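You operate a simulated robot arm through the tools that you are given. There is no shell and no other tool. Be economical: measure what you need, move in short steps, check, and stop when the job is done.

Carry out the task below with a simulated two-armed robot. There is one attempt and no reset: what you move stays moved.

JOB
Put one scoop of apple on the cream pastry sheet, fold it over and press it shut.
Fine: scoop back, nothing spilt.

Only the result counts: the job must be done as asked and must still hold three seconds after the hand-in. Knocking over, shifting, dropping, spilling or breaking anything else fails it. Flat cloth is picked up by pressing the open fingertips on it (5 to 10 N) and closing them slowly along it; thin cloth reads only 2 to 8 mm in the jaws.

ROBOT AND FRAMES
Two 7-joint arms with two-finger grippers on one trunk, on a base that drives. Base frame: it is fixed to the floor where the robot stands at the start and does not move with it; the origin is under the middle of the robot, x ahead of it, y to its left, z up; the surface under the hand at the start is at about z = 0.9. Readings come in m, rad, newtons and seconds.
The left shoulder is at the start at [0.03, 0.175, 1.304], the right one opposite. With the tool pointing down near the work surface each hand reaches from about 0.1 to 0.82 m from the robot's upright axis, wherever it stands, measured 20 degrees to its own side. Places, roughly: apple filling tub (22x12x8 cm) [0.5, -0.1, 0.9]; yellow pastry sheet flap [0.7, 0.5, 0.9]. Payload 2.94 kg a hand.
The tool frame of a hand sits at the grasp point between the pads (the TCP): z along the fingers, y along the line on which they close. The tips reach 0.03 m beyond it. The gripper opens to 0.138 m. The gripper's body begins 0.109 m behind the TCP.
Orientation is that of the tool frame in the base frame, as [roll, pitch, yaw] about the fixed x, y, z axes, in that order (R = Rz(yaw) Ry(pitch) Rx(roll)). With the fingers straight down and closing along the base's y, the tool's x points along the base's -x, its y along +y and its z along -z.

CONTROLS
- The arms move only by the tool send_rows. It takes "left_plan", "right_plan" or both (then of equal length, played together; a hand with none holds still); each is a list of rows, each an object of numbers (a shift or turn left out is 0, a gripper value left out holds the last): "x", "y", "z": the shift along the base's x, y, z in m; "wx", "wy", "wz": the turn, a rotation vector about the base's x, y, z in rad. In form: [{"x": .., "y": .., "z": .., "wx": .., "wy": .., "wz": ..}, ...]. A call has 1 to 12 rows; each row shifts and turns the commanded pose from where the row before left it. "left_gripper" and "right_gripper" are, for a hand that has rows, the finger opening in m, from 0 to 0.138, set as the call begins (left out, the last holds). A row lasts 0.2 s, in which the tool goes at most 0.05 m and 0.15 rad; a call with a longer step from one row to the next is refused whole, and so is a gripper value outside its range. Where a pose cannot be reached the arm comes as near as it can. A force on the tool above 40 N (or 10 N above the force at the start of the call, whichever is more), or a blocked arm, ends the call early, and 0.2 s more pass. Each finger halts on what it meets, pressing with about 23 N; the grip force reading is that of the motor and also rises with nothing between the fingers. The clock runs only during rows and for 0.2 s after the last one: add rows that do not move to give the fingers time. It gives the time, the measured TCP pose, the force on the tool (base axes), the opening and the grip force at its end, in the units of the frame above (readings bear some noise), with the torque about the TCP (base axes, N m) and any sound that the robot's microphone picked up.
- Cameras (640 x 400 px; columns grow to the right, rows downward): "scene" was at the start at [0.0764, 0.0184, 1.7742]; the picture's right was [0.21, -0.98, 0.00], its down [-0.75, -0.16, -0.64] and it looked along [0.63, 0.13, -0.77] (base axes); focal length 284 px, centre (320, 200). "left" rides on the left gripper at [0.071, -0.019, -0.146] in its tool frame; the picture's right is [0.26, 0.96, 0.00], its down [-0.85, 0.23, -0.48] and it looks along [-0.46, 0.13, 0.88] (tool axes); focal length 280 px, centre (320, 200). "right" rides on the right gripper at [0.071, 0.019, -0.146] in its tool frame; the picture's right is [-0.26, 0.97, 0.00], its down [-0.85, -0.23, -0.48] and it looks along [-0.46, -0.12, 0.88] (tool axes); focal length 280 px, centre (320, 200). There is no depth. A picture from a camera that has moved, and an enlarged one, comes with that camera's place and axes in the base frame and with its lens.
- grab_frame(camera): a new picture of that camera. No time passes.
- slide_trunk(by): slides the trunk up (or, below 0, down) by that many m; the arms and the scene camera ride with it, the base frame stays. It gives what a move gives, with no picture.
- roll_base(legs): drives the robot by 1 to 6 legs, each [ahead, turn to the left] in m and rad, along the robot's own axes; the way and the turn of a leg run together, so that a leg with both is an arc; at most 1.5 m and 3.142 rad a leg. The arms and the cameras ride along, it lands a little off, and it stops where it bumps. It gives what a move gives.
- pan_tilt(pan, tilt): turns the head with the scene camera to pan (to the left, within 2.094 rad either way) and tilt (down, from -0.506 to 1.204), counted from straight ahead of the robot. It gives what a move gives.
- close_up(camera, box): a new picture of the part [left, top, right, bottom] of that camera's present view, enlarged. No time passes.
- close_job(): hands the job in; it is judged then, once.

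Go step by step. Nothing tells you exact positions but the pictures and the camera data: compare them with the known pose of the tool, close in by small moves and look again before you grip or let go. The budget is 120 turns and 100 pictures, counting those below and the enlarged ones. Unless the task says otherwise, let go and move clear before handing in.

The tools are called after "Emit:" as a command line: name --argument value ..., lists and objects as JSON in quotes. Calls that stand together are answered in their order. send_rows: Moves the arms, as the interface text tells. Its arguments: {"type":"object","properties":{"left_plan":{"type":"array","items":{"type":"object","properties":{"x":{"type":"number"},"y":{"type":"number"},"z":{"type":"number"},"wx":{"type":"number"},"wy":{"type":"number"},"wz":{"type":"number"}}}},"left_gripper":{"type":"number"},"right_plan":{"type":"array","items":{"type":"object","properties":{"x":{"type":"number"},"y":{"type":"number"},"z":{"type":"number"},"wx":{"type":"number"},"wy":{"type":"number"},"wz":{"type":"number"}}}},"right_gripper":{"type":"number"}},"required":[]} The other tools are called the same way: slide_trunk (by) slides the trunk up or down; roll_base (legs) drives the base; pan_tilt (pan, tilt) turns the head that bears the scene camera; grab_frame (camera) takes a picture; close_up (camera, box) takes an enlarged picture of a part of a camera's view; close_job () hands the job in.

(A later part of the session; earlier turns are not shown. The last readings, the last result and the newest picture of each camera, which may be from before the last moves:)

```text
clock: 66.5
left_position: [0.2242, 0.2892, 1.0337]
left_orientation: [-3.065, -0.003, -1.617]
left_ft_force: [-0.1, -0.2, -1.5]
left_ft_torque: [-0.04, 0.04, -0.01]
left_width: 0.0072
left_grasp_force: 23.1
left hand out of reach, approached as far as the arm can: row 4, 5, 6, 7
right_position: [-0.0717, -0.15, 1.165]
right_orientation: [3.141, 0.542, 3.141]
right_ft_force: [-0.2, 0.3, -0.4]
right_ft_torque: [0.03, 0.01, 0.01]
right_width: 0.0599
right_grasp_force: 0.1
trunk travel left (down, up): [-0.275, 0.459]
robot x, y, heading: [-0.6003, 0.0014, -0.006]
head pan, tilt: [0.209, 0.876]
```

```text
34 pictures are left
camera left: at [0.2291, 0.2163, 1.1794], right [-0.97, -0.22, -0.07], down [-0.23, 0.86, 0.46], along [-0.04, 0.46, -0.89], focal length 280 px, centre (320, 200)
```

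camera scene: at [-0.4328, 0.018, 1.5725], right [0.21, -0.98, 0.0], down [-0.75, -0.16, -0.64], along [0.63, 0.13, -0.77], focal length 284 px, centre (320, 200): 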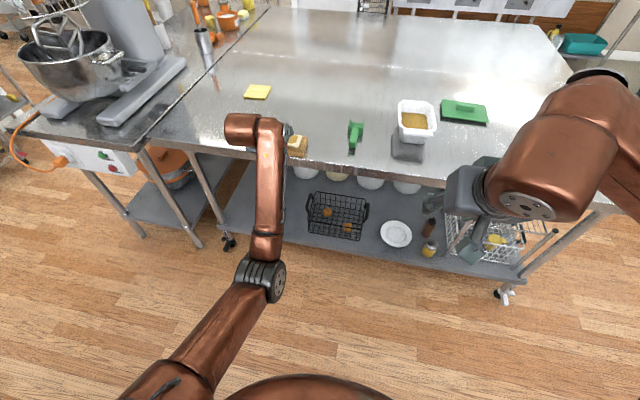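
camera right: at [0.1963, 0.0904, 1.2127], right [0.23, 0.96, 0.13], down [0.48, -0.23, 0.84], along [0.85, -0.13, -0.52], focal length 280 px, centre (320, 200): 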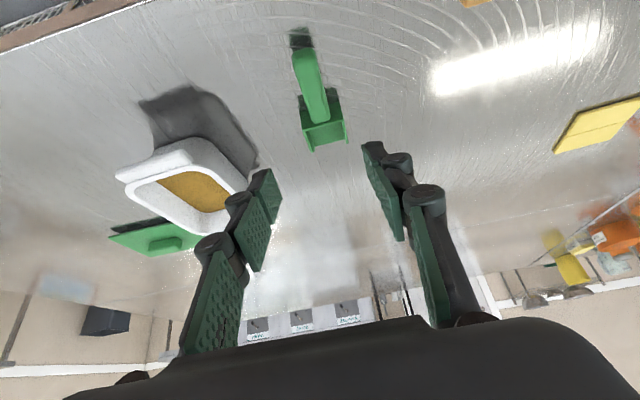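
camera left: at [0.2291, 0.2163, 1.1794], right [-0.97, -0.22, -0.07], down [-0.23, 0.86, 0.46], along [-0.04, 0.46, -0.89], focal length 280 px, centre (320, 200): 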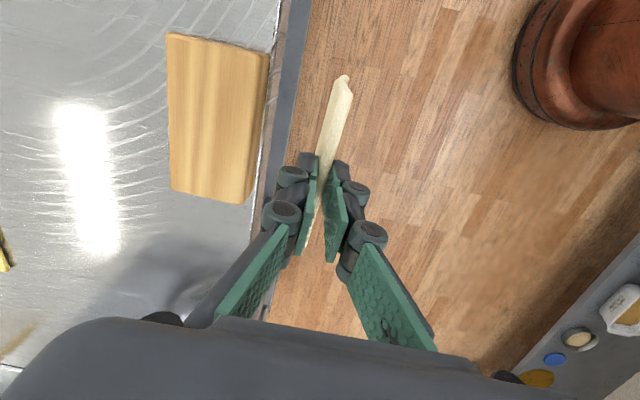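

The arm ran out of reach and drew back, pulling the whole sheet off the board. It is hanging from the left hand, so I'll look carefully before doing anything.

Emit:
close_up --camera "scene" --box '[200, 80, 360, 180]'

Emit:
close_up --camera "left" --box '[240, 40, 440, 220]'

Emit:
grab_frame --camera "right"

```text
4.00 times, centred on (280, 130) of scene
camera zoom: at [-0.4312, 0.0189, 1.5723], right [0.21, -0.98, 0.0], down [-0.75, -0.16, -0.64], along [0.63, 0.13, -0.77], focal length 1135 px, centre (480, 480)
```

zoom: 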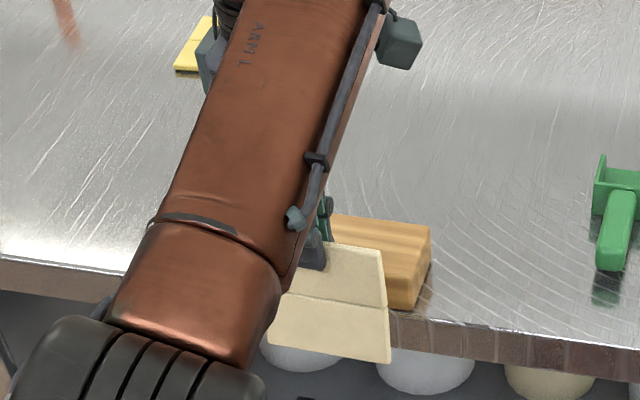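

```text
2.22 times, centred on (340, 130) of left
camera zoom: at [0.2291, 0.2163, 1.1794], right [-0.97, -0.22, -0.07], down [-0.23, 0.86, 0.46], along [-0.04, 0.46, -0.89], focal length 623 px, centre (276, 356)
```

zoom: 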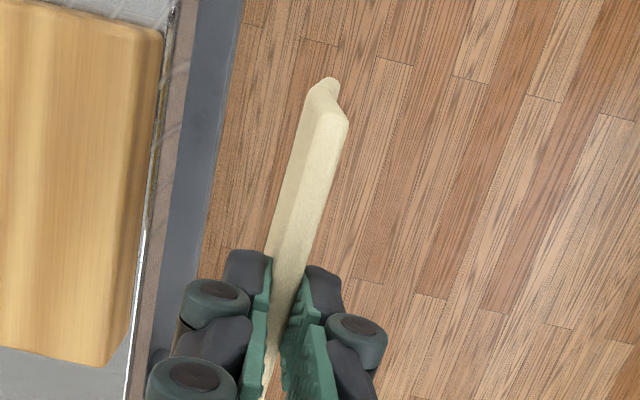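

```text
31 pictures are left
camera right: at [-0.2062, -0.1302, 1.2536], right [0.23, 0.96, 0.14], down [0.48, -0.23, 0.84], along [0.85, -0.13, -0.52], focal length 280 px, centre (320, 200)
```

right: 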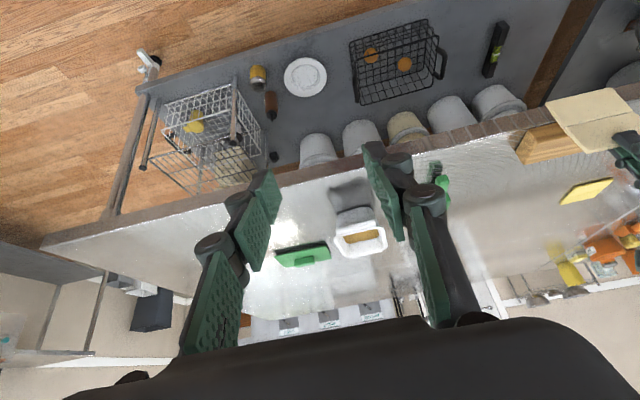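

The sheet is intact and hanging from the hand; the hand was at its 0.82 m reach limit. I'll raise the trunk so the sheet clears the board, then drive forward and lay it back.

Emit:
slide_trunk --by 0.2

Emit:
grab_frame --camera "scene"

```text
clock: 68.6
left_position: [0.1892, 0.2881, 1.3166]
left_orientation: [-2.958, 0.003, -1.619]
left_ft_force: [0.0, 0.0, -1.3]
left_ft_torque: [-0.04, 0.0, 0.01]
left_width: 0.0074
left_grasp_force: 23.0
right_position: [-0.0709, -0.1503, 1.3653]
right_orientation: [3.141, 0.54, 3.14]
right_ft_force: [1.1, 0.5, -0.3]
right_ft_torque: [-0.01, 0.01, 0.0]
right_width: 0.0602
right_grasp_force: 0.0
trunk travel left (down, up): [-0.475, 0.259]
robot x, y, heading: [-0.6026, -0.0018, -0.006]
head pan, tilt: [0.209, 0.876]
```

```text
30 pictures are left
camera scene: at [-0.5227, 0.0186, 1.774], right [0.21, -0.98, 0.0], down [-0.75, -0.16, -0.64], along [0.63, 0.13, -0.77], focal length 284 px, centre (320, 200)
```

scene: 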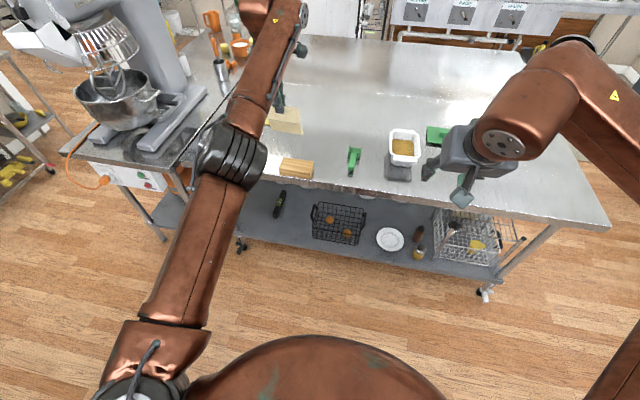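

The sheet is well clear, with its bottom at z≈1.19. I'll drive forward 0.3 m to bring the board into comfortable reach.

Emit:
roll_base --legs '[[0.3, 0]]'

Emit:
send_rows --left_plan '[{"x": -0.02, "wy": 0.05}, {"x": -0.03, "wy": 0.05, "wz": 0.02}, {"x": -0.03, "wy": 0.05, "wz": 0.02}, {"x": -0.03, "wy": 0.03}, {"x": -0.02}, {}]'

Emit:
grab_frame --camera "left"

Emit:
grab_frame --camera "scene"

```text
clock: 70.7
left_position: [0.4971, 0.2919, 1.3242]
left_orientation: [-2.958, 0.004, -1.613]
left_ft_force: [0.8, -0.5, -0.6]
left_ft_torque: [0.05, 0.06, 0.01]
left_width: 0.0072
left_grasp_force: 22.8
right_position: [0.2258, -0.1499, 1.3671]
right_orientation: [3.141, 0.548, -3.142]
right_ft_force: [1.1, 0.4, -0.1]
right_ft_torque: [-0.01, 0.05, 0.03]
right_width: 0.06
right_grasp_force: 0.0
trunk travel left (down, up): [-0.475, 0.259]
robot x, y, heading: [-0.3034, 0.0001, 0.001]
head pan, tilt: [0.209, 0.876]
```

```text
clock: 72.1
left_position: [0.4588, 0.2905, 1.3304]
left_orientation: [-3.016, 0.001, -1.612]
left_ft_force: [-0.1, -0.1, -1.1]
left_ft_torque: [-0.02, -0.06, -0.01]
left_width: 0.0071
left_grasp_force: 23.2
left hand out of reach, approached as far as the arm can: row 2, 3, 4, 5
right_position: [0.214, -0.149, 1.3702]
right_orientation: [-3.141, 0.554, -3.14]
right_ft_force: [-0.3, 0.4, 0.2]
right_ft_torque: [0.03, -0.04, 0.02]
right_width: 0.0599
right_grasp_force: 0.0
trunk travel left (down, up): [-0.475, 0.259]
robot x, y, heading: [-0.2978, 0.0012, -0.002]
head pan, tilt: [0.209, 0.876]
```

```text
29 pictures are left
camera left: at [0.4587, 0.2201, 1.4768], right [-0.97, -0.22, -0.12], down [-0.25, 0.86, 0.44], along [0.01, 0.46, -0.89], focal length 280 px, centre (320, 200)
```

left: 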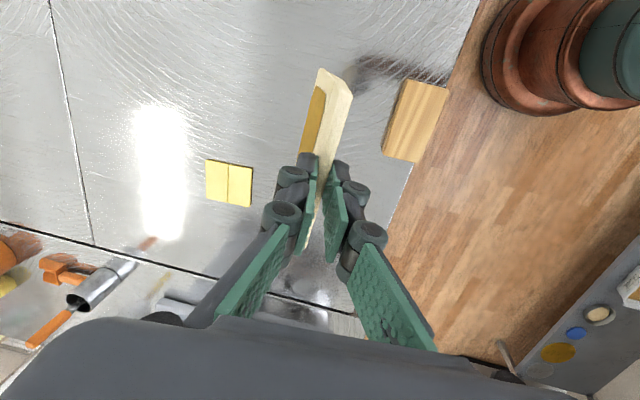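

```text
28 pictures are left
camera scene: at [-0.2224, 0.0182, 1.7741], right [0.21, -0.98, 0.0], down [-0.75, -0.16, -0.64], along [0.63, 0.13, -0.77], focal length 284 px, centre (320, 200)
```

scene: 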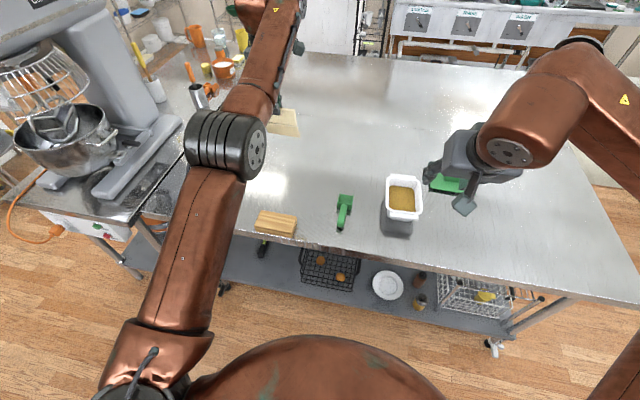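

The filling is still stuck on the sheet. I'll try pure translations back toward the board.

Emit:
send_rows --left_plan '[{"x": -0.02, "z": -0.02}, {"x": -0.03, "z": -0.03}, {"x": -0.03, "z": -0.03, "y": 0.005}, {"x": -0.02, "z": -0.03}, {"z": -0.02}, {}]'

```text
clock: 73.5
left_position: [0.4644, 0.2849, 1.3219]
left_orientation: [-3.015, 0.011, -1.64]
left_ft_force: [0.4, -0.3, -1.3]
left_ft_torque: [-0.01, 0.0, 0.0]
left_width: 0.0068
left_grasp_force: 23.2
left hand out of reach, approached as far as the arm can: row 1, 2, 3, 4, 5
right_position: [0.2145, -0.1486, 1.3716]
right_orientation: [3.141, 0.554, -3.14]
right_ft_force: [0.1, -0.1, 0.2]
right_ft_torque: [0.02, -0.01, -0.02]
right_width: 0.0601
right_grasp_force: 0.0
trunk travel left (down, up): [-0.475, 0.259]
robot x, y, heading: [-0.2975, -0.0008, 0.004]
head pan, tilt: [0.209, 0.876]
```

The arm is stuck near a wrist limit. The drift suggests that turning slightly clockwise frees it, so I'll test that.

Emit:
send_rows --left_plan '[{"wz": -0.1}, {"wz": -0.1}, {"wz": -0.1, "x": -0.02}, {"x": -0.03}, {"x": -0.03}, {}]'

```text
clock: 74.9
left_position: [0.3794, 0.2924, 1.3076]
left_orientation: [-3.029, -0.003, -1.912]
left_ft_force: [-0.1, 0.1, -0.8]
left_ft_torque: [-0.02, 0.04, -0.03]
left_width: 0.0071
left_grasp_force: 22.6
right_position: [0.2146, -0.149, 1.3694]
right_orientation: [-3.141, 0.555, -3.141]
right_ft_force: [-0.1, 0.0, -1.0]
right_ft_torque: [0.03, 0.03, -0.02]
right_width: 0.0599
right_grasp_force: 0.0
trunk travel left (down, up): [-0.475, 0.259]
robot x, y, heading: [-0.2958, -0.0009, 0.005]
head pan, tilt: [0.209, 0.876]
```

That freed it. I'll move over the board, lower to ~4 cm above it, and ease the yaw back as far as it goes.

Emit:
send_rows --left_plan '[{"x": -0.005, "z": -0.03}, {"x": -0.005, "z": -0.04}, {"x": -0.005, "z": -0.04, "y": 0.004}, {"z": -0.04, "y": 0.004}, {"z": -0.03}, {"wz": 0.05, "wy": 0.03}, {"wz": 0.05, "wy": 0.03}, {"wz": 0.05}, {"wz": 0.05}, {"wz": 0.05}, {}]'

Emit:
grab_frame --camera "left"

Emit:
grab_frame --camera "scene"

```text
clock: 77.3
left_position: [0.3646, 0.3003, 1.1288]
left_orientation: [-3.085, -0.017, -1.663]
left_ft_force: [0.2, 0.0, -1.5]
left_ft_torque: [-0.01, 0.03, 0.02]
left_width: 0.0073
left_grasp_force: 23.5
right_position: [0.2135, -0.1496, 1.3698]
right_orientation: [-3.141, 0.555, -3.139]
right_ft_force: [0.3, -0.2, 0.1]
right_ft_torque: [-0.04, 0.03, -0.03]
right_width: 0.0601
right_grasp_force: 0.0
trunk travel left (down, up): [-0.475, 0.259]
robot x, y, heading: [-0.295, 0.0016, 0.002]
head pan, tilt: [0.209, 0.876]
```

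```text
27 pictures are left
camera left: at [0.3697, 0.2313, 1.2764], right [-0.98, -0.17, -0.05], down [-0.18, 0.88, 0.45], along [-0.03, 0.45, -0.89], focal length 280 px, centre (320, 200)
```

left: 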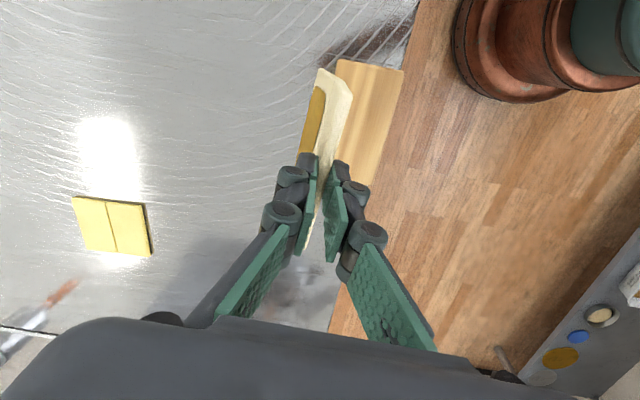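

```text
26 pictures are left
camera scene: at [-0.2226, 0.0189, 1.7742], right [0.21, -0.98, 0.0], down [-0.75, -0.16, -0.64], along [0.63, 0.13, -0.77], focal length 284 px, centre (320, 200)
```

scene: 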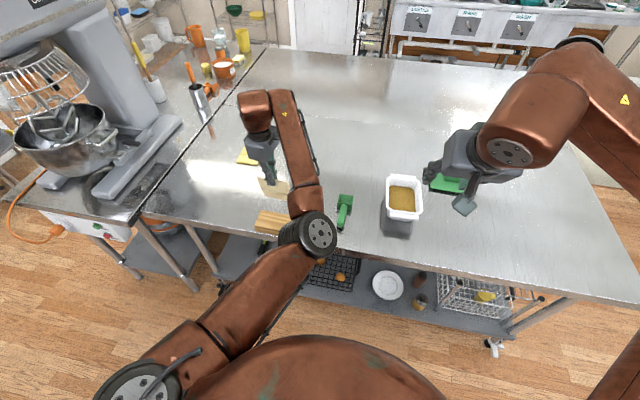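

Everything moves freely now. I'll lean the sheet (bottom toward +x), finish the yaw, and bring the bottom edge ~3 cm above the board's far side.

Emit:
send_rows --left_plan '[{"x": -0.012, "wy": -0.08, "wz": 0.03}, {"x": -0.015, "wy": -0.09, "wz": 0.03}, {"x": -0.015, "wy": -0.09, "wz": 0.03}, {"x": -0.015, "wy": -0.09, "z": -0.01}, {"x": -0.018, "wy": -0.09, "z": -0.015}, {}]'

Emit:
grab_frame --camera "left"

Emit:
close_up --camera "scene" --box '[210, 150, 330, 250]'

```text
clock: 78.7
left_position: [0.2909, 0.3009, 1.104]
left_orientation: [-2.645, -0.004, -1.578]
left_ft_force: [-0.7, -0.1, -1.0]
left_ft_torque: [0.01, 0.04, 0.01]
left_width: 0.0069
left_grasp_force: 22.9
right_position: [0.2153, -0.1507, 1.3714]
right_orientation: [-3.141, 0.554, 3.141]
right_ft_force: [0.5, -0.6, 0.0]
right_ft_torque: [0.02, 0.05, -0.02]
right_width: 0.0603
right_grasp_force: 0.1
trunk travel left (down, up): [-0.475, 0.259]
robot x, y, heading: [-0.2994, 0.0004, -0.003]
head pan, tilt: [0.209, 0.876]
```

```text
25 pictures are left
camera left: at [0.2377, 0.2303, 1.2406], right [-0.85, -0.26, -0.46], down [-0.42, 0.85, 0.31], along [0.31, 0.45, -0.83], focal length 280 px, centre (320, 200)
```

left: 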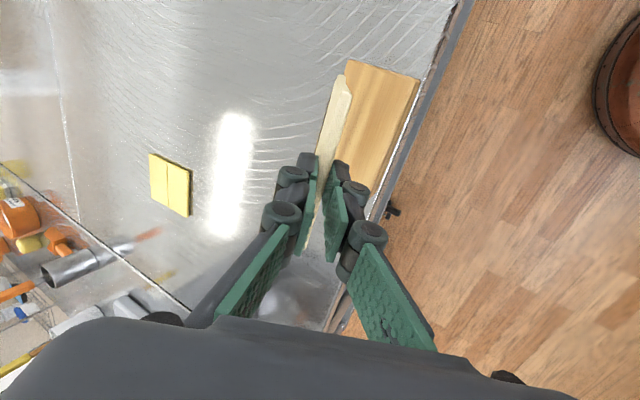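

```text
4.00 times, centred on (270, 200) of scene
camera zoom: at [-0.2222, 0.0176, 1.7742], right [0.21, -0.98, 0.0], down [-0.75, -0.16, -0.64], along [0.63, 0.13, -0.77], focal length 1135 px, centre (520, 200)
```

zoom: 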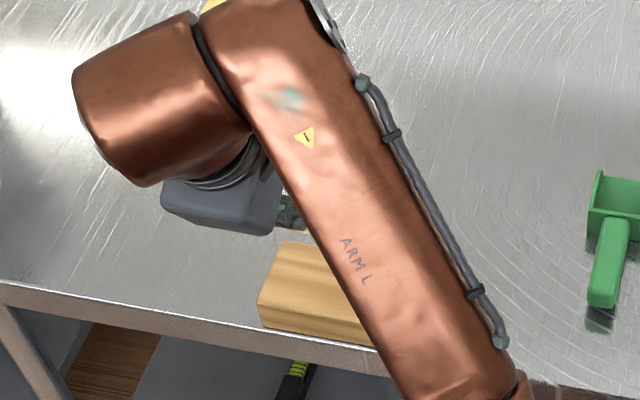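

The sheet looks in line with the tool and over the board. I'll lower until its bottom edge meets the board, then lay it along the arc.

Emit:
send_rows --left_plan '[{"z": -0.02}, {"z": -0.012}, {"z": -0.008}, {"x": -0.0065, "z": -0.005}, {"x": -0.0065, "z": -0.005}, {"x": -0.0045, "z": -0.006}, {"x": -0.0045, "z": -0.006}, {}]'

Emit:
grab_frame --camera "left"

```text
clock: 80.7
left_position: [0.2757, 0.322, 1.0645]
left_orientation: [-2.611, 0.023, -1.55]
left_ft_force: [0.4, 1.1, -0.6]
left_ft_torque: [-0.02, 0.07, 0.02]
left_width: 0.0069
left_grasp_force: 22.9
right_position: [0.2149, -0.1501, 1.3712]
right_orientation: [3.141, 0.554, -3.14]
right_ft_force: [-1.1, -0.3, -0.2]
right_ft_torque: [-0.01, -0.01, 0.01]
right_width: 0.0601
right_grasp_force: 0.0
trunk travel left (down, up): [-0.475, 0.259]
robot x, y, heading: [-0.2991, -0.0035, 0.002]
head pan, tilt: [0.209, 0.876]
stopped in row 8 (left hand): the arm was blocked; the commanded pose is now the measured one
```

```text
23 pictures are left
camera left: at [0.2205, 0.2466, 1.1977], right [-0.83, -0.27, -0.5], down [-0.46, 0.83, 0.31], along [0.33, 0.48, -0.81], focal length 280 px, centre (320, 200)
```

left: 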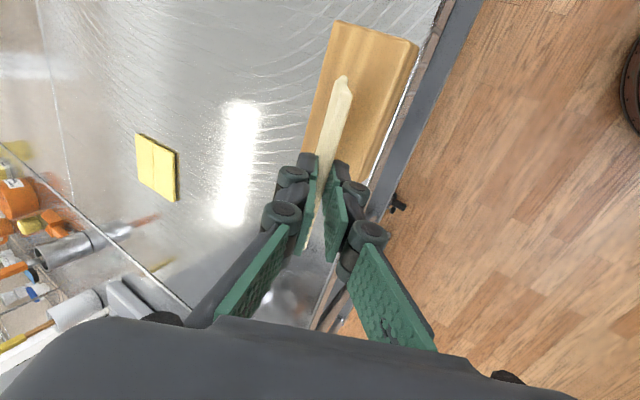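

The arm was blocked with almost no tool force, so something up the arm is touching. I'll look at the scene.

Emit:
grab_frame --camera "scene"

Emit:
grab_frame --camera "right"

```text
22 pictures are left
camera scene: at [-0.2228, 0.0192, 1.7742], right [0.21, -0.98, 0.0], down [-0.75, -0.16, -0.64], along [0.63, 0.13, -0.77], focal length 284 px, centre (320, 200)
```

scene: 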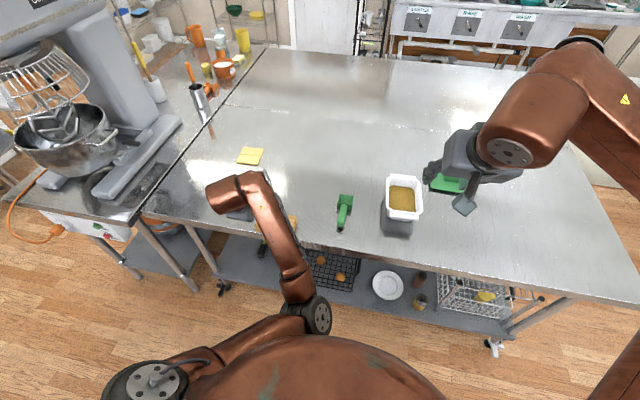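

```text
21 pictures are left
camera right: at [0.0778, -0.1294, 1.4577], right [0.22, 0.97, 0.14], down [0.47, -0.23, 0.85], along [0.85, -0.12, -0.51], focal length 280 px, centre (320, 200)
```

right: 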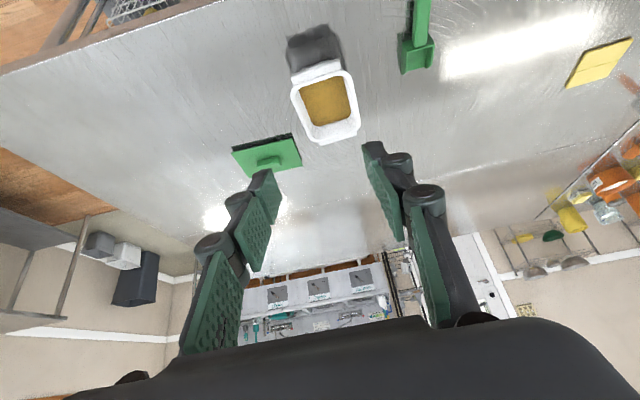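

The left elbow is pressed against the robot's own trunk because the base is too close. I'll raise the sheet, back the base off 0.17 m, and reach forward again.

Emit:
send_rows --left_plan '[{"z": 0.02, "x": 0.01}, {"z": 0.03, "x": 0.02}, {"z": 0.03, "x": 0.03}, {"z": 0.02, "x": 0.03}, {}]'

Emit:
roll_base --legs '[[-0.17, 0]]'

Emit:
send_rows --left_plan '[{"x": 0.02, "y": -0.005}, {"x": 0.03, "y": -0.008}, {"x": 0.03, "y": -0.008}, {"x": 0.02}, {}]'

```text
clock: 81.9
left_position: [0.3657, 0.317, 1.1632]
left_orientation: [-2.612, 0.018, -1.552]
left_ft_force: [0.1, 0.2, -1.0]
left_ft_torque: [0.02, 0.05, 0.0]
left_width: 0.0071
left_grasp_force: 23.0
right_position: [0.2133, -0.149, 1.3711]
right_orientation: [3.14, 0.556, -3.141]
right_ft_force: [-1.0, 0.2, -0.6]
right_ft_torque: [0.0, -0.04, -0.01]
right_width: 0.06
right_grasp_force: 0.1
trunk travel left (down, up): [-0.475, 0.259]
robot x, y, heading: [-0.3006, 0.0009, 0.001]
head pan, tilt: [0.209, 0.876]
```

```text
clock: 83.3
left_position: [0.2292, 0.3159, 1.1486]
left_orientation: [-2.638, 0.019, -1.557]
left_ft_force: [-2.7, -0.7, 0.2]
left_ft_torque: [0.01, -0.27, -0.03]
left_width: 0.0069
left_grasp_force: 23.9
right_position: [0.0828, -0.1505, 1.3613]
right_orientation: [-3.141, 0.528, 3.14]
right_ft_force: [-1.8, -0.9, -1.1]
right_ft_torque: [0.02, -0.28, 0.0]
right_width: 0.0598
right_grasp_force: 0.1
trunk travel left (down, up): [-0.475, 0.259]
robot x, y, heading: [-0.4646, 0.0011, -0.003]
head pan, tilt: [0.209, 0.876]
```

```text
clock: 83.8
left_position: [0.1974, 0.3069, 1.1769]
left_orientation: [-2.55, 0.089, -1.587]
left_ft_force: [0.4, 0.0, -2.0]
left_ft_torque: [0.06, 0.01, 0.03]
left_width: 0.007
left_grasp_force: 22.9
right_position: [-0.0183, -0.166, 1.3832]
right_orientation: [-3.103, 0.621, -3.118]
right_ft_force: [-1.6, 0.3, -0.6]
right_ft_torque: [0.03, 0.02, -0.02]
right_width: 0.0599
right_grasp_force: 0.1
trunk travel left (down, up): [-0.475, 0.259]
robot x, y, heading: [-0.4671, 0.0016, -0.003]
head pan, tilt: [0.209, 0.876]
stopped in row 2 (left hand): the arm was blocked; the commanded pose is now the measured one
```

There's some residual swing after the drive. I'll wait briefly and read everything again.

Emit:
send_rows --left_plan '[{}, {}, {}]'

Emit:
grab_frame --camera "scene"

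```text
clock: 84.1
left_position: [0.1151, 0.3187, 1.2242]
left_orientation: [-2.395, 0.127, -1.545]
left_ft_force: [0.9, -0.8, -2.4]
left_ft_torque: [-0.04, 0.05, -0.02]
left_width: 0.007
left_grasp_force: 23.2
right_position: [-0.1278, -0.1707, 1.3996]
right_orientation: [-3.086, 0.713, -3.116]
right_ft_force: [2.8, 1.5, 0.3]
right_ft_torque: [-0.11, 0.25, -0.09]
right_width: 0.0602
right_grasp_force: 0.0
trunk travel left (down, up): [-0.475, 0.259]
robot x, y, heading: [-0.4632, 0.0029, 0.005]
head pan, tilt: [0.209, 0.876]
stopped in row 1 (left hand): the arm was blocked; the commanded pose is now the measured one
```

```text
20 pictures are left
camera scene: at [-0.3584, 0.019, 1.7752], right [0.21, -0.98, 0.0], down [-0.76, -0.16, -0.63], along [0.61, 0.13, -0.78], focal length 284 px, centre (320, 200)
```

scene: 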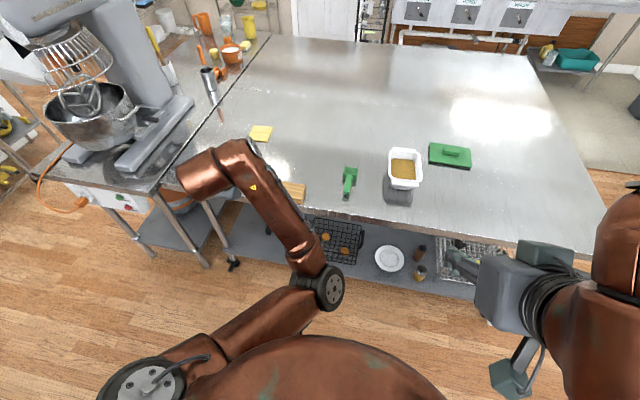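

The elbow still jams against the trunk and pushes it backward. I'll relieve it by reaching the left hand forward and outward.

Emit:
send_rows --left_plan '[{"x": 0.04, "y": 0.02, "z": 0.01}, {"x": 0.045, "y": 0.02}, {"x": 0.045, "y": 0.02}, {"x": 0.045}, {"x": 0.045}, {}]'

```text
clock: 85.1
left_position: [0.2893, 0.3265, 1.1787]
left_orientation: [-2.632, 0.069, -1.72]
left_ft_force: [0.5, -1.4, -2.8]
left_ft_torque: [0.09, 0.01, 0.03]
left_width: 0.007
left_grasp_force: 23.3
right_position: [-0.1088, -0.1805, 1.3926]
right_orientation: [-3.02, 0.745, -3.033]
right_ft_force: [1.2, -0.4, -1.9]
right_ft_torque: [-0.01, -0.07, 0.01]
right_width: 0.0599
right_grasp_force: 0.0
trunk travel left (down, up): [-0.475, 0.259]
robot x, y, heading: [-0.4648, 0.0015, -0.003]
head pan, tilt: [0.209, 0.876]
stopped in row 5 (left hand): the arm was blocked; the commanded pose is now the measured one
```

Emit:
send_rows --left_plan '[{"x": 0.02, "y": 0.01}, {}, {}, {}]'

Emit:
grab_frame --camera "scene"

```text
clock: 85.4
left_position: [0.2254, 0.3161, 1.203]
left_orientation: [-2.596, 0.11, -1.773]
left_ft_force: [1.2, 0.7, -2.2]
left_ft_torque: [-0.01, 0.09, 0.0]
left_width: 0.0072
left_grasp_force: 22.4
right_position: [-0.1895, -0.1871, 1.3898]
right_orientation: [-2.956, 0.814, -2.974]
right_ft_force: [0.8, -0.4, -0.1]
right_ft_torque: [-0.04, 0.07, -0.03]
right_width: 0.0602
right_grasp_force: 0.0
trunk travel left (down, up): [-0.475, 0.259]
robot x, y, heading: [-0.4633, -0.0009, -0.002]
head pan, tilt: [0.209, 0.876]
stopped in row 1 (left hand): the arm was blocked; the commanded pose is now the measured one
```

```text
19 pictures are left
camera scene: at [-0.3118, 0.019, 1.7762], right [0.21, -0.98, -0.01], down [-0.78, -0.16, -0.61], along [0.59, 0.13, -0.79], focal length 284 px, centre (320, 200)
```

scene: 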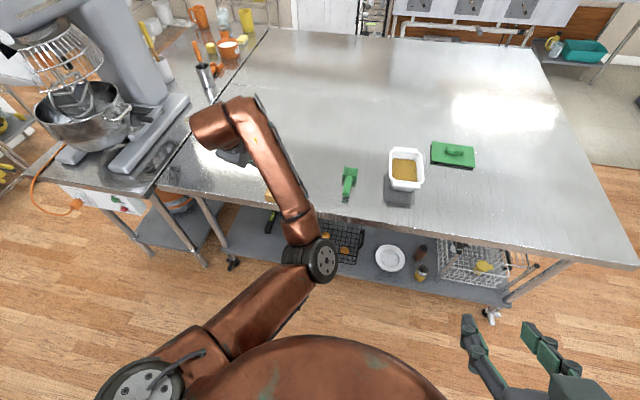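

The trunk is leaning out of its pose. A trunk command may re-seat it, and it also lifts everything clear.

Emit:
slide_trunk --by 0.1

Emit:
grab_frame --camera "scene"

```text
clock: 85.8
left_position: [0.1357, 0.328, 1.2587]
left_orientation: [-2.476, 0.122, -1.717]
left_ft_force: [0.4, -0.5, -0.6]
left_ft_torque: [0.02, 0.19, 0.02]
left_width: 0.007
left_grasp_force: 23.0
right_position: [-0.3018, -0.1881, 1.4126]
right_orientation: [-2.962, 0.906, -2.99]
right_ft_force: [2.5, 1.3, 2.1]
right_ft_torque: [-0.11, 0.28, -0.1]
right_width: 0.06
right_grasp_force: 0.1
trunk travel left (down, up): [-0.478, 0.256]
robot x, y, heading: [-0.4652, -0.0006, 0.0]
head pan, tilt: [0.209, 0.876]
stopped: the arm was blocked; the commanded pose is now the measured one
```

```text
18 pictures are left
camera scene: at [-0.4312, 0.0198, 1.7809], right [0.21, -0.98, 0.01], down [-0.74, -0.16, -0.66], along [0.64, 0.13, -0.75], focal length 284 px, centre (320, 200)
```

scene: 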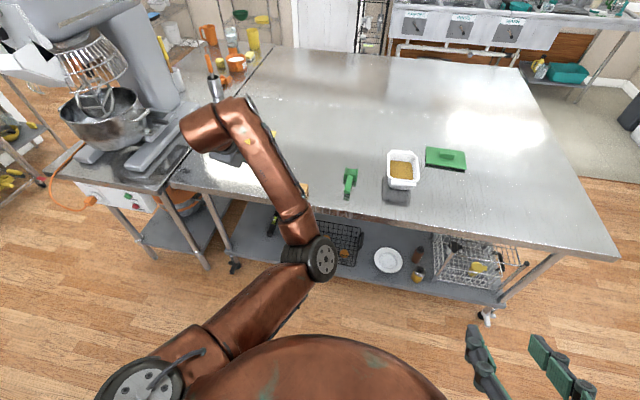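

The torso is swaying after the drive and each call aborts on it. I'll let time pass with head moves so it can settle.

Emit:
pan_tilt --pan 0.3 --tilt 0.876

Emit:
pan_tilt --pan 0.209 --tilt 0.876

Emit:
pan_tilt --pan 0.3 --tilt 0.9

```text
clock: 86.4
left_position: [0.2302, 0.3363, 1.2239]
left_orientation: [-2.508, 0.158, -1.713]
left_ft_force: [-0.7, 0.9, -0.2]
left_ft_torque: [-0.07, -0.07, -0.03]
left_width: 0.0071
left_grasp_force: 23.5
right_position: [-0.1969, -0.1921, 1.3933]
right_orientation: [-2.995, 0.808, -3.043]
right_ft_force: [0.9, 1.1, -1.1]
right_ft_torque: [-0.07, 0.02, -0.08]
right_width: 0.0599
right_grasp_force: 0.0
trunk travel left (down, up): [-0.478, 0.256]
robot x, y, heading: [-0.4612, 0.0026, -0.005]
head pan, tilt: [0.3, 0.876]
```

```text
clock: 87.1
left_position: [0.1409, 0.3313, 1.2573]
left_orientation: [-2.464, 0.127, -1.709]
left_ft_force: [0.8, -0.8, 0.3]
left_ft_torque: [0.01, 0.15, 0.01]
left_width: 0.0069
left_grasp_force: 22.8
right_position: [-0.2989, -0.1882, 1.4121]
right_orientation: [-2.964, 0.907, -2.995]
right_ft_force: [0.0, 2.2, 2.2]
right_ft_torque: [-0.12, 0.1, -0.12]
right_width: 0.0603
right_grasp_force: 0.6
trunk travel left (down, up): [-0.478, 0.256]
robot x, y, heading: [-0.462, 0.0035, -0.003]
head pan, tilt: [0.209, 0.876]
```

```text
clock: 87.8
left_position: [0.218, 0.3358, 1.2294]
left_orientation: [-2.5, 0.144, -1.704]
left_ft_force: [-0.7, -0.1, -0.2]
left_ft_torque: [-0.01, -0.09, -0.02]
left_width: 0.0068
left_grasp_force: 23.0
right_position: [-0.2139, -0.1932, 1.3978]
right_orientation: [-2.984, 0.823, -3.03]
right_ft_force: [-2.5, -0.7, -1.4]
right_ft_torque: [0.06, -0.21, 0.02]
right_width: 0.0599
right_grasp_force: 0.1
trunk travel left (down, up): [-0.478, 0.256]
robot x, y, heading: [-0.4607, 0.0022, -0.004]
head pan, tilt: [0.3, 0.901]
```

It's an oscillation that is slowly decaying, so I'll keep waiting.

Emit:
pan_tilt --pan -0.5 --tilt 0.876

Emit:
pan_tilt --pan 0.6 --tilt 0.876

Emit:
pan_tilt --pan -0.5 --tilt 0.876

Emit:
pan_tilt --pan 0.6 --tilt 0.876

Emit:
pan_tilt --pan -0.5 --tilt 0.876

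Emit:
pan_tilt --pan 0.5 --tilt 0.876

```text
clock: 88.9
left_position: [0.2071, 0.3334, 1.2293]
left_orientation: [-2.51, 0.133, -1.712]
left_ft_force: [-0.9, -0.3, -0.7]
left_ft_torque: [-0.01, -0.04, -0.03]
left_width: 0.0071
left_grasp_force: 23.6
right_position: [-0.2248, -0.1907, 1.4019]
right_orientation: [-2.979, 0.84, -3.017]
right_ft_force: [-1.8, -1.0, -0.8]
right_ft_torque: [0.06, -0.16, 0.05]
right_width: 0.0599
right_grasp_force: 0.0
trunk travel left (down, up): [-0.478, 0.256]
robot x, y, heading: [-0.461, 0.0036, -0.002]
head pan, tilt: [-0.499, 0.876]
```

```text
clock: 90.2
left_position: [0.1583, 0.3259, 1.2445]
left_orientation: [-2.504, 0.113, -1.724]
left_ft_force: [-1.6, -0.2, 1.1]
left_ft_torque: [-0.03, 0.0, 0.01]
left_width: 0.007
left_grasp_force: 22.7
right_position: [-0.2746, -0.1878, 1.408]
right_orientation: [-2.973, 0.88, -3.002]
right_ft_force: [-1.4, 0.2, 0.3]
right_ft_torque: [-0.03, -0.04, 0.0]
right_width: 0.0601
right_grasp_force: 0.2
trunk travel left (down, up): [-0.478, 0.256]
robot x, y, heading: [-0.4623, 0.0021, 0.001]
head pan, tilt: [0.6, 0.876]
```

```text
clock: 91.5
left_position: [0.1777, 0.3242, 1.2314]
left_orientation: [-2.533, 0.103, -1.734]
left_ft_force: [0.4, -0.4, -0.6]
left_ft_torque: [-0.02, 0.04, -0.01]
left_width: 0.007
left_grasp_force: 22.8
right_position: [-0.2508, -0.1881, 1.4039]
right_orientation: [-2.978, 0.859, -3.008]
right_ft_force: [0.6, 0.2, -0.4]
right_ft_torque: [0.01, 0.0, -0.01]
right_width: 0.06
right_grasp_force: 0.1
trunk travel left (down, up): [-0.478, 0.256]
robot x, y, heading: [-0.4653, -0.0006, 0.001]
head pan, tilt: [-0.499, 0.876]
```

```text
clock: 92.9
left_position: [0.178, 0.3247, 1.2318]
left_orientation: [-2.534, 0.103, -1.733]
left_ft_force: [-0.2, 0.4, -0.6]
left_ft_torque: [0.01, 0.03, -0.03]
left_width: 0.007
left_grasp_force: 23.0
right_position: [-0.2499, -0.1874, 1.4025]
right_orientation: [-2.976, 0.858, -3.008]
right_ft_force: [-0.1, 0.1, 0.2]
right_ft_torque: [-0.01, 0.02, 0.01]
right_width: 0.0603
right_grasp_force: 0.0
trunk travel left (down, up): [-0.478, 0.256]
robot x, y, heading: [-0.4658, 0.0022, 0.001]
head pan, tilt: [0.6, 0.876]
```

```text
clock: 94.2
left_position: [0.1772, 0.3243, 1.2311]
left_orientation: [-2.534, 0.102, -1.733]
left_ft_force: [-0.9, -0.5, -2.0]
left_ft_torque: [-0.02, 0.04, -0.01]
left_width: 0.0067
left_grasp_force: 22.2
right_position: [-0.2491, -0.188, 1.4025]
right_orientation: [-2.978, 0.859, -3.007]
right_ft_force: [-0.5, 0.7, -0.4]
right_ft_torque: [0.03, -0.01, -0.01]
right_width: 0.0598
right_grasp_force: 0.1
trunk travel left (down, up): [-0.478, 0.256]
robot x, y, heading: [-0.4625, -0.0007, -0.003]
head pan, tilt: [-0.499, 0.876]
```

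```text
clock: 95.5
left_position: [0.1778, 0.3255, 1.2309]
left_orientation: [-2.534, 0.103, -1.733]
left_ft_force: [0.2, 0.7, -0.5]
left_ft_torque: [-0.01, 0.06, -0.01]
left_width: 0.007
left_grasp_force: 23.6
right_position: [-0.2499, -0.1883, 1.4028]
right_orientation: [-2.978, 0.859, -3.006]
right_ft_force: [-0.1, -1.0, -0.3]
right_ft_torque: [-0.01, -0.01, 0.01]
right_width: 0.06
right_grasp_force: 0.0
trunk travel left (down, up): [-0.478, 0.256]
robot x, y, heading: [-0.4611, 0.0001, -0.001]
head pan, tilt: [0.499, 0.876]
```

It has settled. I'll move gently to the pre-lay pose above the board.

Emit:
send_rows --left_plan '[{"x": 0.012}, {"x": 0.02, "y": -0.003, "wz": 0.03, "wx": -0.02}, {"x": 0.02, "y": -0.005, "z": -0.01, "wz": 0.03, "wx": -0.02}, {"x": 0.02, "y": -0.005, "z": -0.02, "wz": 0.03, "wx": -0.02}, {"x": 0.02, "y": -0.005, "z": -0.025, "wz": 0.03, "wx": -0.02, "wy": 0.03}, {"x": 0.015, "y": -0.005, "z": -0.025, "wz": 0.03, "wx": -0.02, "wy": 0.03}, {"x": 0.005, "y": -0.002, "z": -0.025, "wy": 0.03}, {"z": -0.02}, {}, {}]'

Emit:
grab_frame --camera "left"

Emit:
pan_tilt --pan 0.45 --tilt 0.876

Emit:
grab_frame --camera "scene"

```text
clock: 97.7
left_position: [0.2889, 0.2969, 1.1041]
left_orientation: [-2.62, -0.004, -1.583]
left_ft_force: [0.8, 0.2, -1.9]
left_ft_torque: [0.01, 0.05, -0.01]
left_width: 0.0071
left_grasp_force: 23.2
right_position: [-0.2483, -0.1879, 1.4039]
right_orientation: [-2.977, 0.858, -3.008]
right_ft_force: [0.1, -0.3, -0.1]
right_ft_torque: [-0.01, 0.0, -0.04]
right_width: 0.0601
right_grasp_force: 0.2
trunk travel left (down, up): [-0.478, 0.256]
robot x, y, heading: [-0.465, 0.0025, -0.005]
head pan, tilt: [0.499, 0.876]
```

```text
17 pictures are left
camera left: at [0.2324, 0.2272, 1.2397], right [-0.84, -0.25, -0.48], down [-0.42, 0.86, 0.29], along [0.34, 0.45, -0.83], focal length 280 px, centre (320, 200)
```

left: 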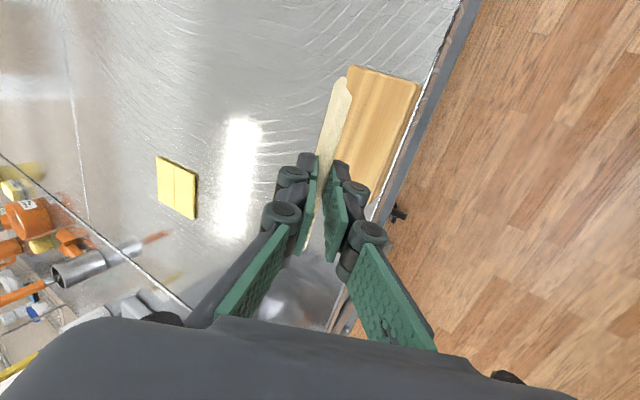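

```text
clock: 98.3
left_position: [0.289, 0.2977, 1.103]
left_orientation: [-2.619, -0.005, -1.586]
left_ft_force: [0.2, 0.5, -1.1]
left_ft_torque: [0.0, 0.01, 0.02]
left_width: 0.0069
left_grasp_force: 23.3
right_position: [-0.2505, -0.1881, 1.4029]
right_orientation: [-2.975, 0.859, -3.006]
right_ft_force: [-0.4, -0.8, 0.2]
right_ft_torque: [-0.01, -0.01, -0.01]
right_width: 0.06
right_grasp_force: 0.0
trunk travel left (down, up): [-0.478, 0.256]
robot x, y, heading: [-0.4699, -0.0013, 0.002]
head pan, tilt: [0.45, 0.876]
```

```text
16 pictures are left
camera scene: at [-0.393, 0.0361, 1.7768], right [0.44, -0.9, 0.0], down [-0.69, -0.33, -0.64], along [0.58, 0.28, -0.77], focal length 284 px, centre (320, 200)
```

scene: 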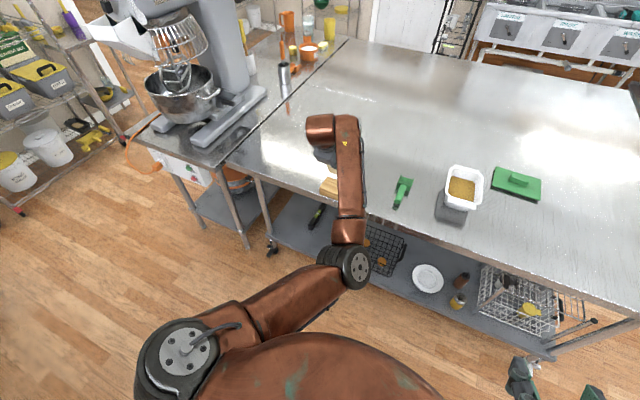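

The board is still at x 0.29–0.366 and the elbow is now clear. I'll lower and lay the lower half along the arc.

Emit:
send_rows --left_plan '[{"z": -0.015}, {"z": -0.014}, {"z": -0.01}, {"x": -0.0065, "z": -0.005}, {"x": -0.0065, "z": -0.005}, {"x": -0.0045, "z": -0.006}, {"x": -0.0045, "z": -0.006}, {}]'

Emit:
grab_frame --camera "left"

```text
clock: 100.1
left_position: [0.2662, 0.2976, 1.0447]
left_orientation: [-2.622, -0.003, -1.586]
left_ft_force: [-0.7, -0.5, 0.6]
left_ft_torque: [0.01, 0.02, 0.0]
left_width: 0.007
left_grasp_force: 22.6
right_position: [-0.2501, -0.1878, 1.404]
right_orientation: [-2.976, 0.858, -3.009]
right_ft_force: [0.4, 0.6, 0.0]
right_ft_torque: [-0.01, -0.04, 0.02]
right_width: 0.0599
right_grasp_force: 0.1
trunk travel left (down, up): [-0.478, 0.256]
robot x, y, heading: [-0.4609, 0.003, -0.002]
head pan, tilt: [0.45, 0.876]
```

```text
15 pictures are left
camera left: at [0.2095, 0.2276, 1.1795], right [-0.84, -0.25, -0.48], down [-0.42, 0.86, 0.29], along [0.34, 0.45, -0.83], focal length 280 px, centre (320, 200)
```

left: 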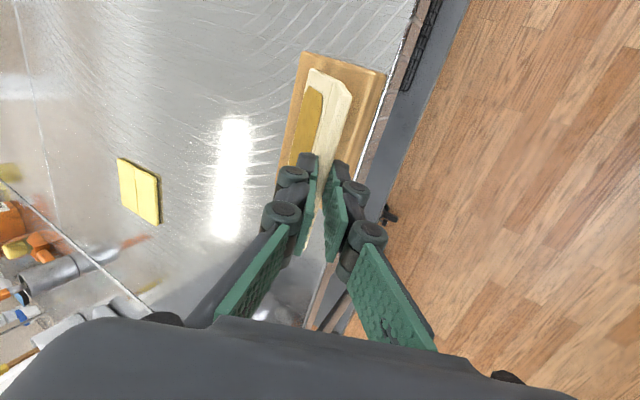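

The lower half is opening onto the board with the filling facing up. I'll finish laying it.

Emit:
send_rows --left_plan '[{"x": -0.003, "z": -0.007}, {"x": -0.003, "z": -0.007}, {"x": -0.001, "z": -0.007}, {"z": -0.006}, {}]'

Emit:
grab_frame --camera "left"

```text
clock: 101.3
left_position: [0.2601, 0.2995, 1.0159]
left_orientation: [-2.62, -0.003, -1.586]
left_ft_force: [-1.2, -0.5, -0.5]
left_ft_torque: [0.02, -0.01, 0.0]
left_width: 0.0071
left_grasp_force: 22.8
right_position: [-0.2489, -0.1874, 1.4026]
right_orientation: [-2.977, 0.859, -3.008]
right_ft_force: [0.1, -0.5, -0.6]
right_ft_torque: [0.0, 0.0, -0.02]
right_width: 0.0601
right_grasp_force: 0.0
trunk travel left (down, up): [-0.478, 0.256]
robot x, y, heading: [-0.4654, 0.0015, -0.003]
head pan, tilt: [0.45, 0.876]
```

```text
14 pictures are left
camera left: at [0.2032, 0.2288, 1.1524], right [-0.84, -0.25, -0.48], down [-0.42, 0.86, 0.29], along [0.34, 0.45, -0.83], focal length 280 px, centre (320, 200)
```

left: 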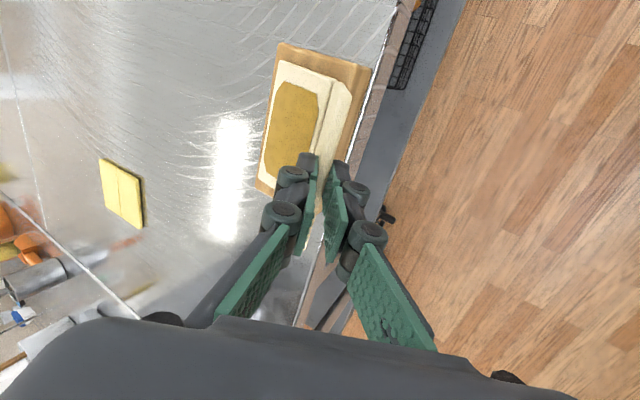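

It's laid flat with the filling intact. I'll swing the flap further about the crease, in small checked steps.

Emit:
send_rows --left_plan '[{"x": 0.0083, "z": 0.0042, "wy": 0.13}, {"x": 0.0088, "z": 0.003, "wy": 0.13}]'

Emit:
send_rows --left_plan '[{"x": 0.0091, "z": 0.0018, "wy": 0.13}]'

```text
clock: 101.9
left_position: [0.2772, 0.2999, 1.025]
left_orientation: [-2.882, -0.006, -1.583]
left_ft_force: [0.0, 0.3, -1.0]
left_ft_torque: [0.0, -0.02, 0.0]
left_width: 0.0068
left_grasp_force: 23.1
right_position: [-0.2484, -0.1875, 1.4036]
right_orientation: [-2.978, 0.86, -3.007]
right_ft_force: [-0.4, 0.3, -0.2]
right_ft_torque: [-0.03, 0.0, -0.02]
right_width: 0.0601
right_grasp_force: 0.0
trunk travel left (down, up): [-0.478, 0.256]
robot x, y, heading: [-0.463, 0.0005, -0.0]
head pan, tilt: [0.45, 0.876]
```

```text
clock: 102.3
left_position: [0.2862, 0.2996, 1.0245]
left_orientation: [-3.012, -0.008, -1.583]
left_ft_force: [-0.2, 0.3, -0.5]
left_ft_torque: [-0.01, 0.03, -0.02]
left_width: 0.007
left_grasp_force: 22.5
right_position: [-0.2482, -0.1873, 1.402]
right_orientation: [-2.977, 0.856, -3.007]
right_ft_force: [0.2, -0.5, -1.1]
right_ft_torque: [-0.02, 0.0, -0.03]
right_width: 0.06
right_grasp_force: 0.1
trunk travel left (down, up): [-0.478, 0.256]
robot x, y, heading: [-0.4603, 0.0015, 0.001]
head pan, tilt: [0.45, 0.876]
```

Emit:
send_rows --left_plan '[{"x": 0.0093, "z": 0.0006, "wy": 0.13}]'

Emit:
send_rows --left_plan '[{"x": 0.0046, "z": -0.0002, "wy": 0.065}]'

Emit:
grab_frame --camera "left"

```text
clock: 102.7
left_position: [0.2948, 0.3005, 1.0257]
left_orientation: [3.14, -0.012, -1.579]
left_ft_force: [-0.2, -0.4, -1.0]
left_ft_torque: [-0.02, 0.02, 0.02]
left_width: 0.0068
left_grasp_force: 22.5
right_position: [-0.2486, -0.1861, 1.4037]
right_orientation: [-2.974, 0.856, -3.008]
right_ft_force: [0.6, 0.8, 0.0]
right_ft_torque: [-0.04, 0.01, -0.06]
right_width: 0.0602
right_grasp_force: 0.0
trunk travel left (down, up): [-0.478, 0.256]
robot x, y, heading: [-0.4602, 0.0007, 0.003]
head pan, tilt: [0.45, 0.876]
```

```text
clock: 103.1
left_position: [0.2955, 0.299, 1.0268]
left_orientation: [-3.139, -0.009, -1.579]
left_ft_force: [0.4, 0.6, -1.3]
left_ft_torque: [-0.02, 0.01, -0.02]
left_width: 0.0071
left_grasp_force: 22.6
left hand out of reach, approached as far as the arm can: row 1
right_position: [-0.2479, -0.1878, 1.4022]
right_orientation: [-2.977, 0.859, -3.01]
right_ft_force: [-0.3, 0.7, -1.0]
right_ft_torque: [0.02, 0.02, 0.0]
right_width: 0.0601
right_grasp_force: 0.1
trunk travel left (down, up): [-0.478, 0.256]
robot x, y, heading: [-0.466, 0.0004, -0.002]
head pan, tilt: [0.45, 0.876]
```

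```text
13 pictures are left
camera left: at [0.3137, 0.2287, 1.1724], right [-0.97, -0.25, 0.0], down [-0.22, 0.86, 0.47], along [-0.12, 0.45, -0.88], focal length 280 px, centre (320, 200)
```

left: 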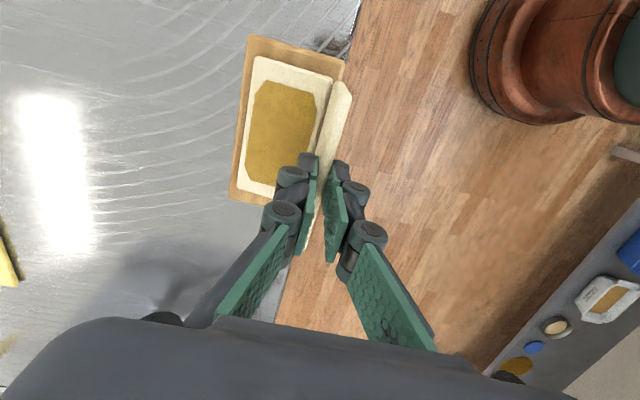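

The flap stands vertical and the hand is near its reach limit. I'll open slightly so the flap stays between the fingers, then check.

Emit:
send_rows --left_plan '[{}, {}, {}]' --left_gripper 0.035

Emit:
close_up --camera "left" --box '[200, 20, 420, 260]'

```text
clock: 103.9
left_position: [0.2938, 0.2983, 1.0273]
left_orientation: [-3.14, -0.01, -1.579]
left_ft_force: [-0.5, -0.2, -0.2]
left_ft_torque: [-0.02, -0.02, -0.01]
left_width: 0.035
left_grasp_force: 0.0
right_position: [-0.2495, -0.1884, 1.4018]
right_orientation: [-2.977, 0.859, -3.007]
right_ft_force: [0.6, 0.3, -0.3]
right_ft_torque: [0.01, 0.01, -0.01]
right_width: 0.0602
right_grasp_force: 0.1
trunk travel left (down, up): [-0.478, 0.256]
robot x, y, heading: [-0.4656, 0.0001, -0.0]
head pan, tilt: [0.45, 0.876]
```

```text
1.67 times, centred on (310, 140) of left
camera zoom: at [0.3133, 0.2287, 1.1725], right [-0.97, -0.25, 0.0], down [-0.22, 0.86, 0.47], along [-0.12, 0.45, -0.88], focal length 467 px, centre (337, 300)
```

zoom: 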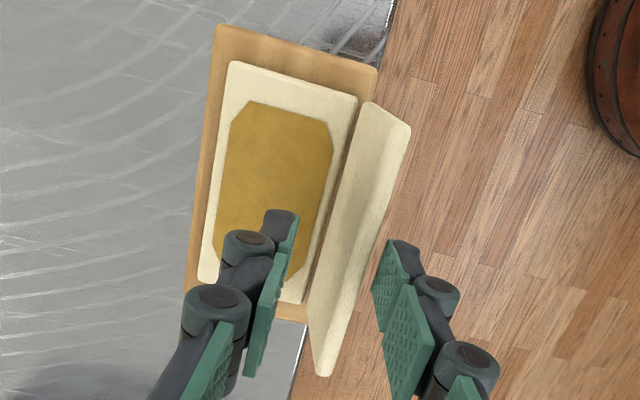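

The flap rests between the fingers. I'll push it over with the rear finger while leaning the tool forward.

Emit:
send_rows --left_plan '[{"x": 0.008, "wy": -0.08}, {"x": 0.01, "wy": -0.09}, {"x": 0.01, "wy": -0.09}, {"x": 0.01, "wy": -0.09}, {"x": 0.01, "wy": -0.05}, {"x": 0.01}, {}]'

Emit:
close_up --camera "left" --box '[200, 20, 420, 260]'

```text
clock: 105.5
left_position: [0.3533, 0.2995, 1.0271]
left_orientation: [-2.741, -0.005, -1.586]
left_ft_force: [-0.7, -0.4, -0.4]
left_ft_torque: [0.0, 0.02, -0.03]
left_width: 0.035
left_grasp_force: 0.0
right_position: [-0.2491, -0.1883, 1.4036]
right_orientation: [-2.978, 0.857, -3.008]
right_ft_force: [-1.3, -0.1, -0.1]
right_ft_torque: [-0.03, 0.0, 0.0]
right_width: 0.0601
right_grasp_force: 0.1
trunk travel left (down, up): [-0.478, 0.256]
robot x, y, heading: [-0.4628, -0.001, -0.0]
head pan, tilt: [0.45, 0.876]
```

```text
1.67 times, centred on (310, 140) of left
camera zoom: at [0.3127, 0.2287, 1.1685], right [-0.89, -0.25, -0.38], down [-0.39, 0.86, 0.34], along [0.24, 0.45, -0.86], focal length 467 px, centre (337, 300)
```

zoom: 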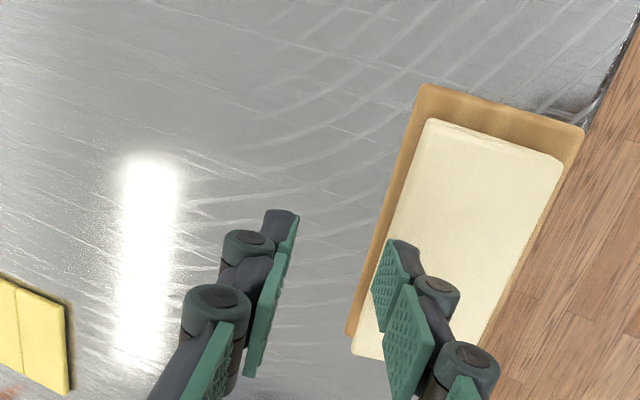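

The flap is folded over neatly. I'll raise, close the fingers, and get ready to press along the far edge.

Emit:
send_rows --left_plan '[{"z": 0.02}, {"z": 0.015}, {}, {}, {"x": -0.011}, {"z": -0.02}, {"z": -0.02}, {"z": -0.01}, {}]' --left_gripper 0.0

Emit:
send_rows --left_plan '[{"z": -0.005}, {"z": -0.004}, {"z": -0.004}, {}]'

```text
clock: 107.5
left_position: [0.3417, 0.2987, 1.0111]
left_orientation: [-2.74, -0.005, -1.584]
left_ft_force: [0.9, 0.7, 0.0]
left_ft_torque: [0.01, 0.04, 0.0]
left_width: 0.0001
left_grasp_force: 22.8
right_position: [-0.2494, -0.1875, 1.4023]
right_orientation: [-2.977, 0.859, -3.006]
right_ft_force: [0.5, 0.7, -0.2]
right_ft_torque: [0.01, -0.02, 0.02]
right_width: 0.0603
right_grasp_force: 0.0
trunk travel left (down, up): [-0.478, 0.256]
robot x, y, heading: [-0.4651, 0.0008, -0.001]
head pan, tilt: [0.45, 0.876]
```

```text
clock: 108.5
left_position: [0.3407, 0.2968, 0.9989]
left_orientation: [-2.74, -0.006, -1.586]
left_ft_force: [-0.8, 0.2, 0.3]
left_ft_torque: [-0.01, -0.02, 0.0]
left_width: 0.0
left_grasp_force: 22.8
right_position: [-0.2489, -0.1882, 1.402]
right_orientation: [-2.98, 0.859, -3.008]
right_ft_force: [0.1, 0.1, -0.7]
right_ft_torque: [-0.03, 0.03, 0.01]
right_width: 0.0602
right_grasp_force: 0.1
trunk travel left (down, up): [-0.478, 0.256]
robot x, y, heading: [-0.465, 0.0031, -0.002]
head pan, tilt: [0.45, 0.876]
```

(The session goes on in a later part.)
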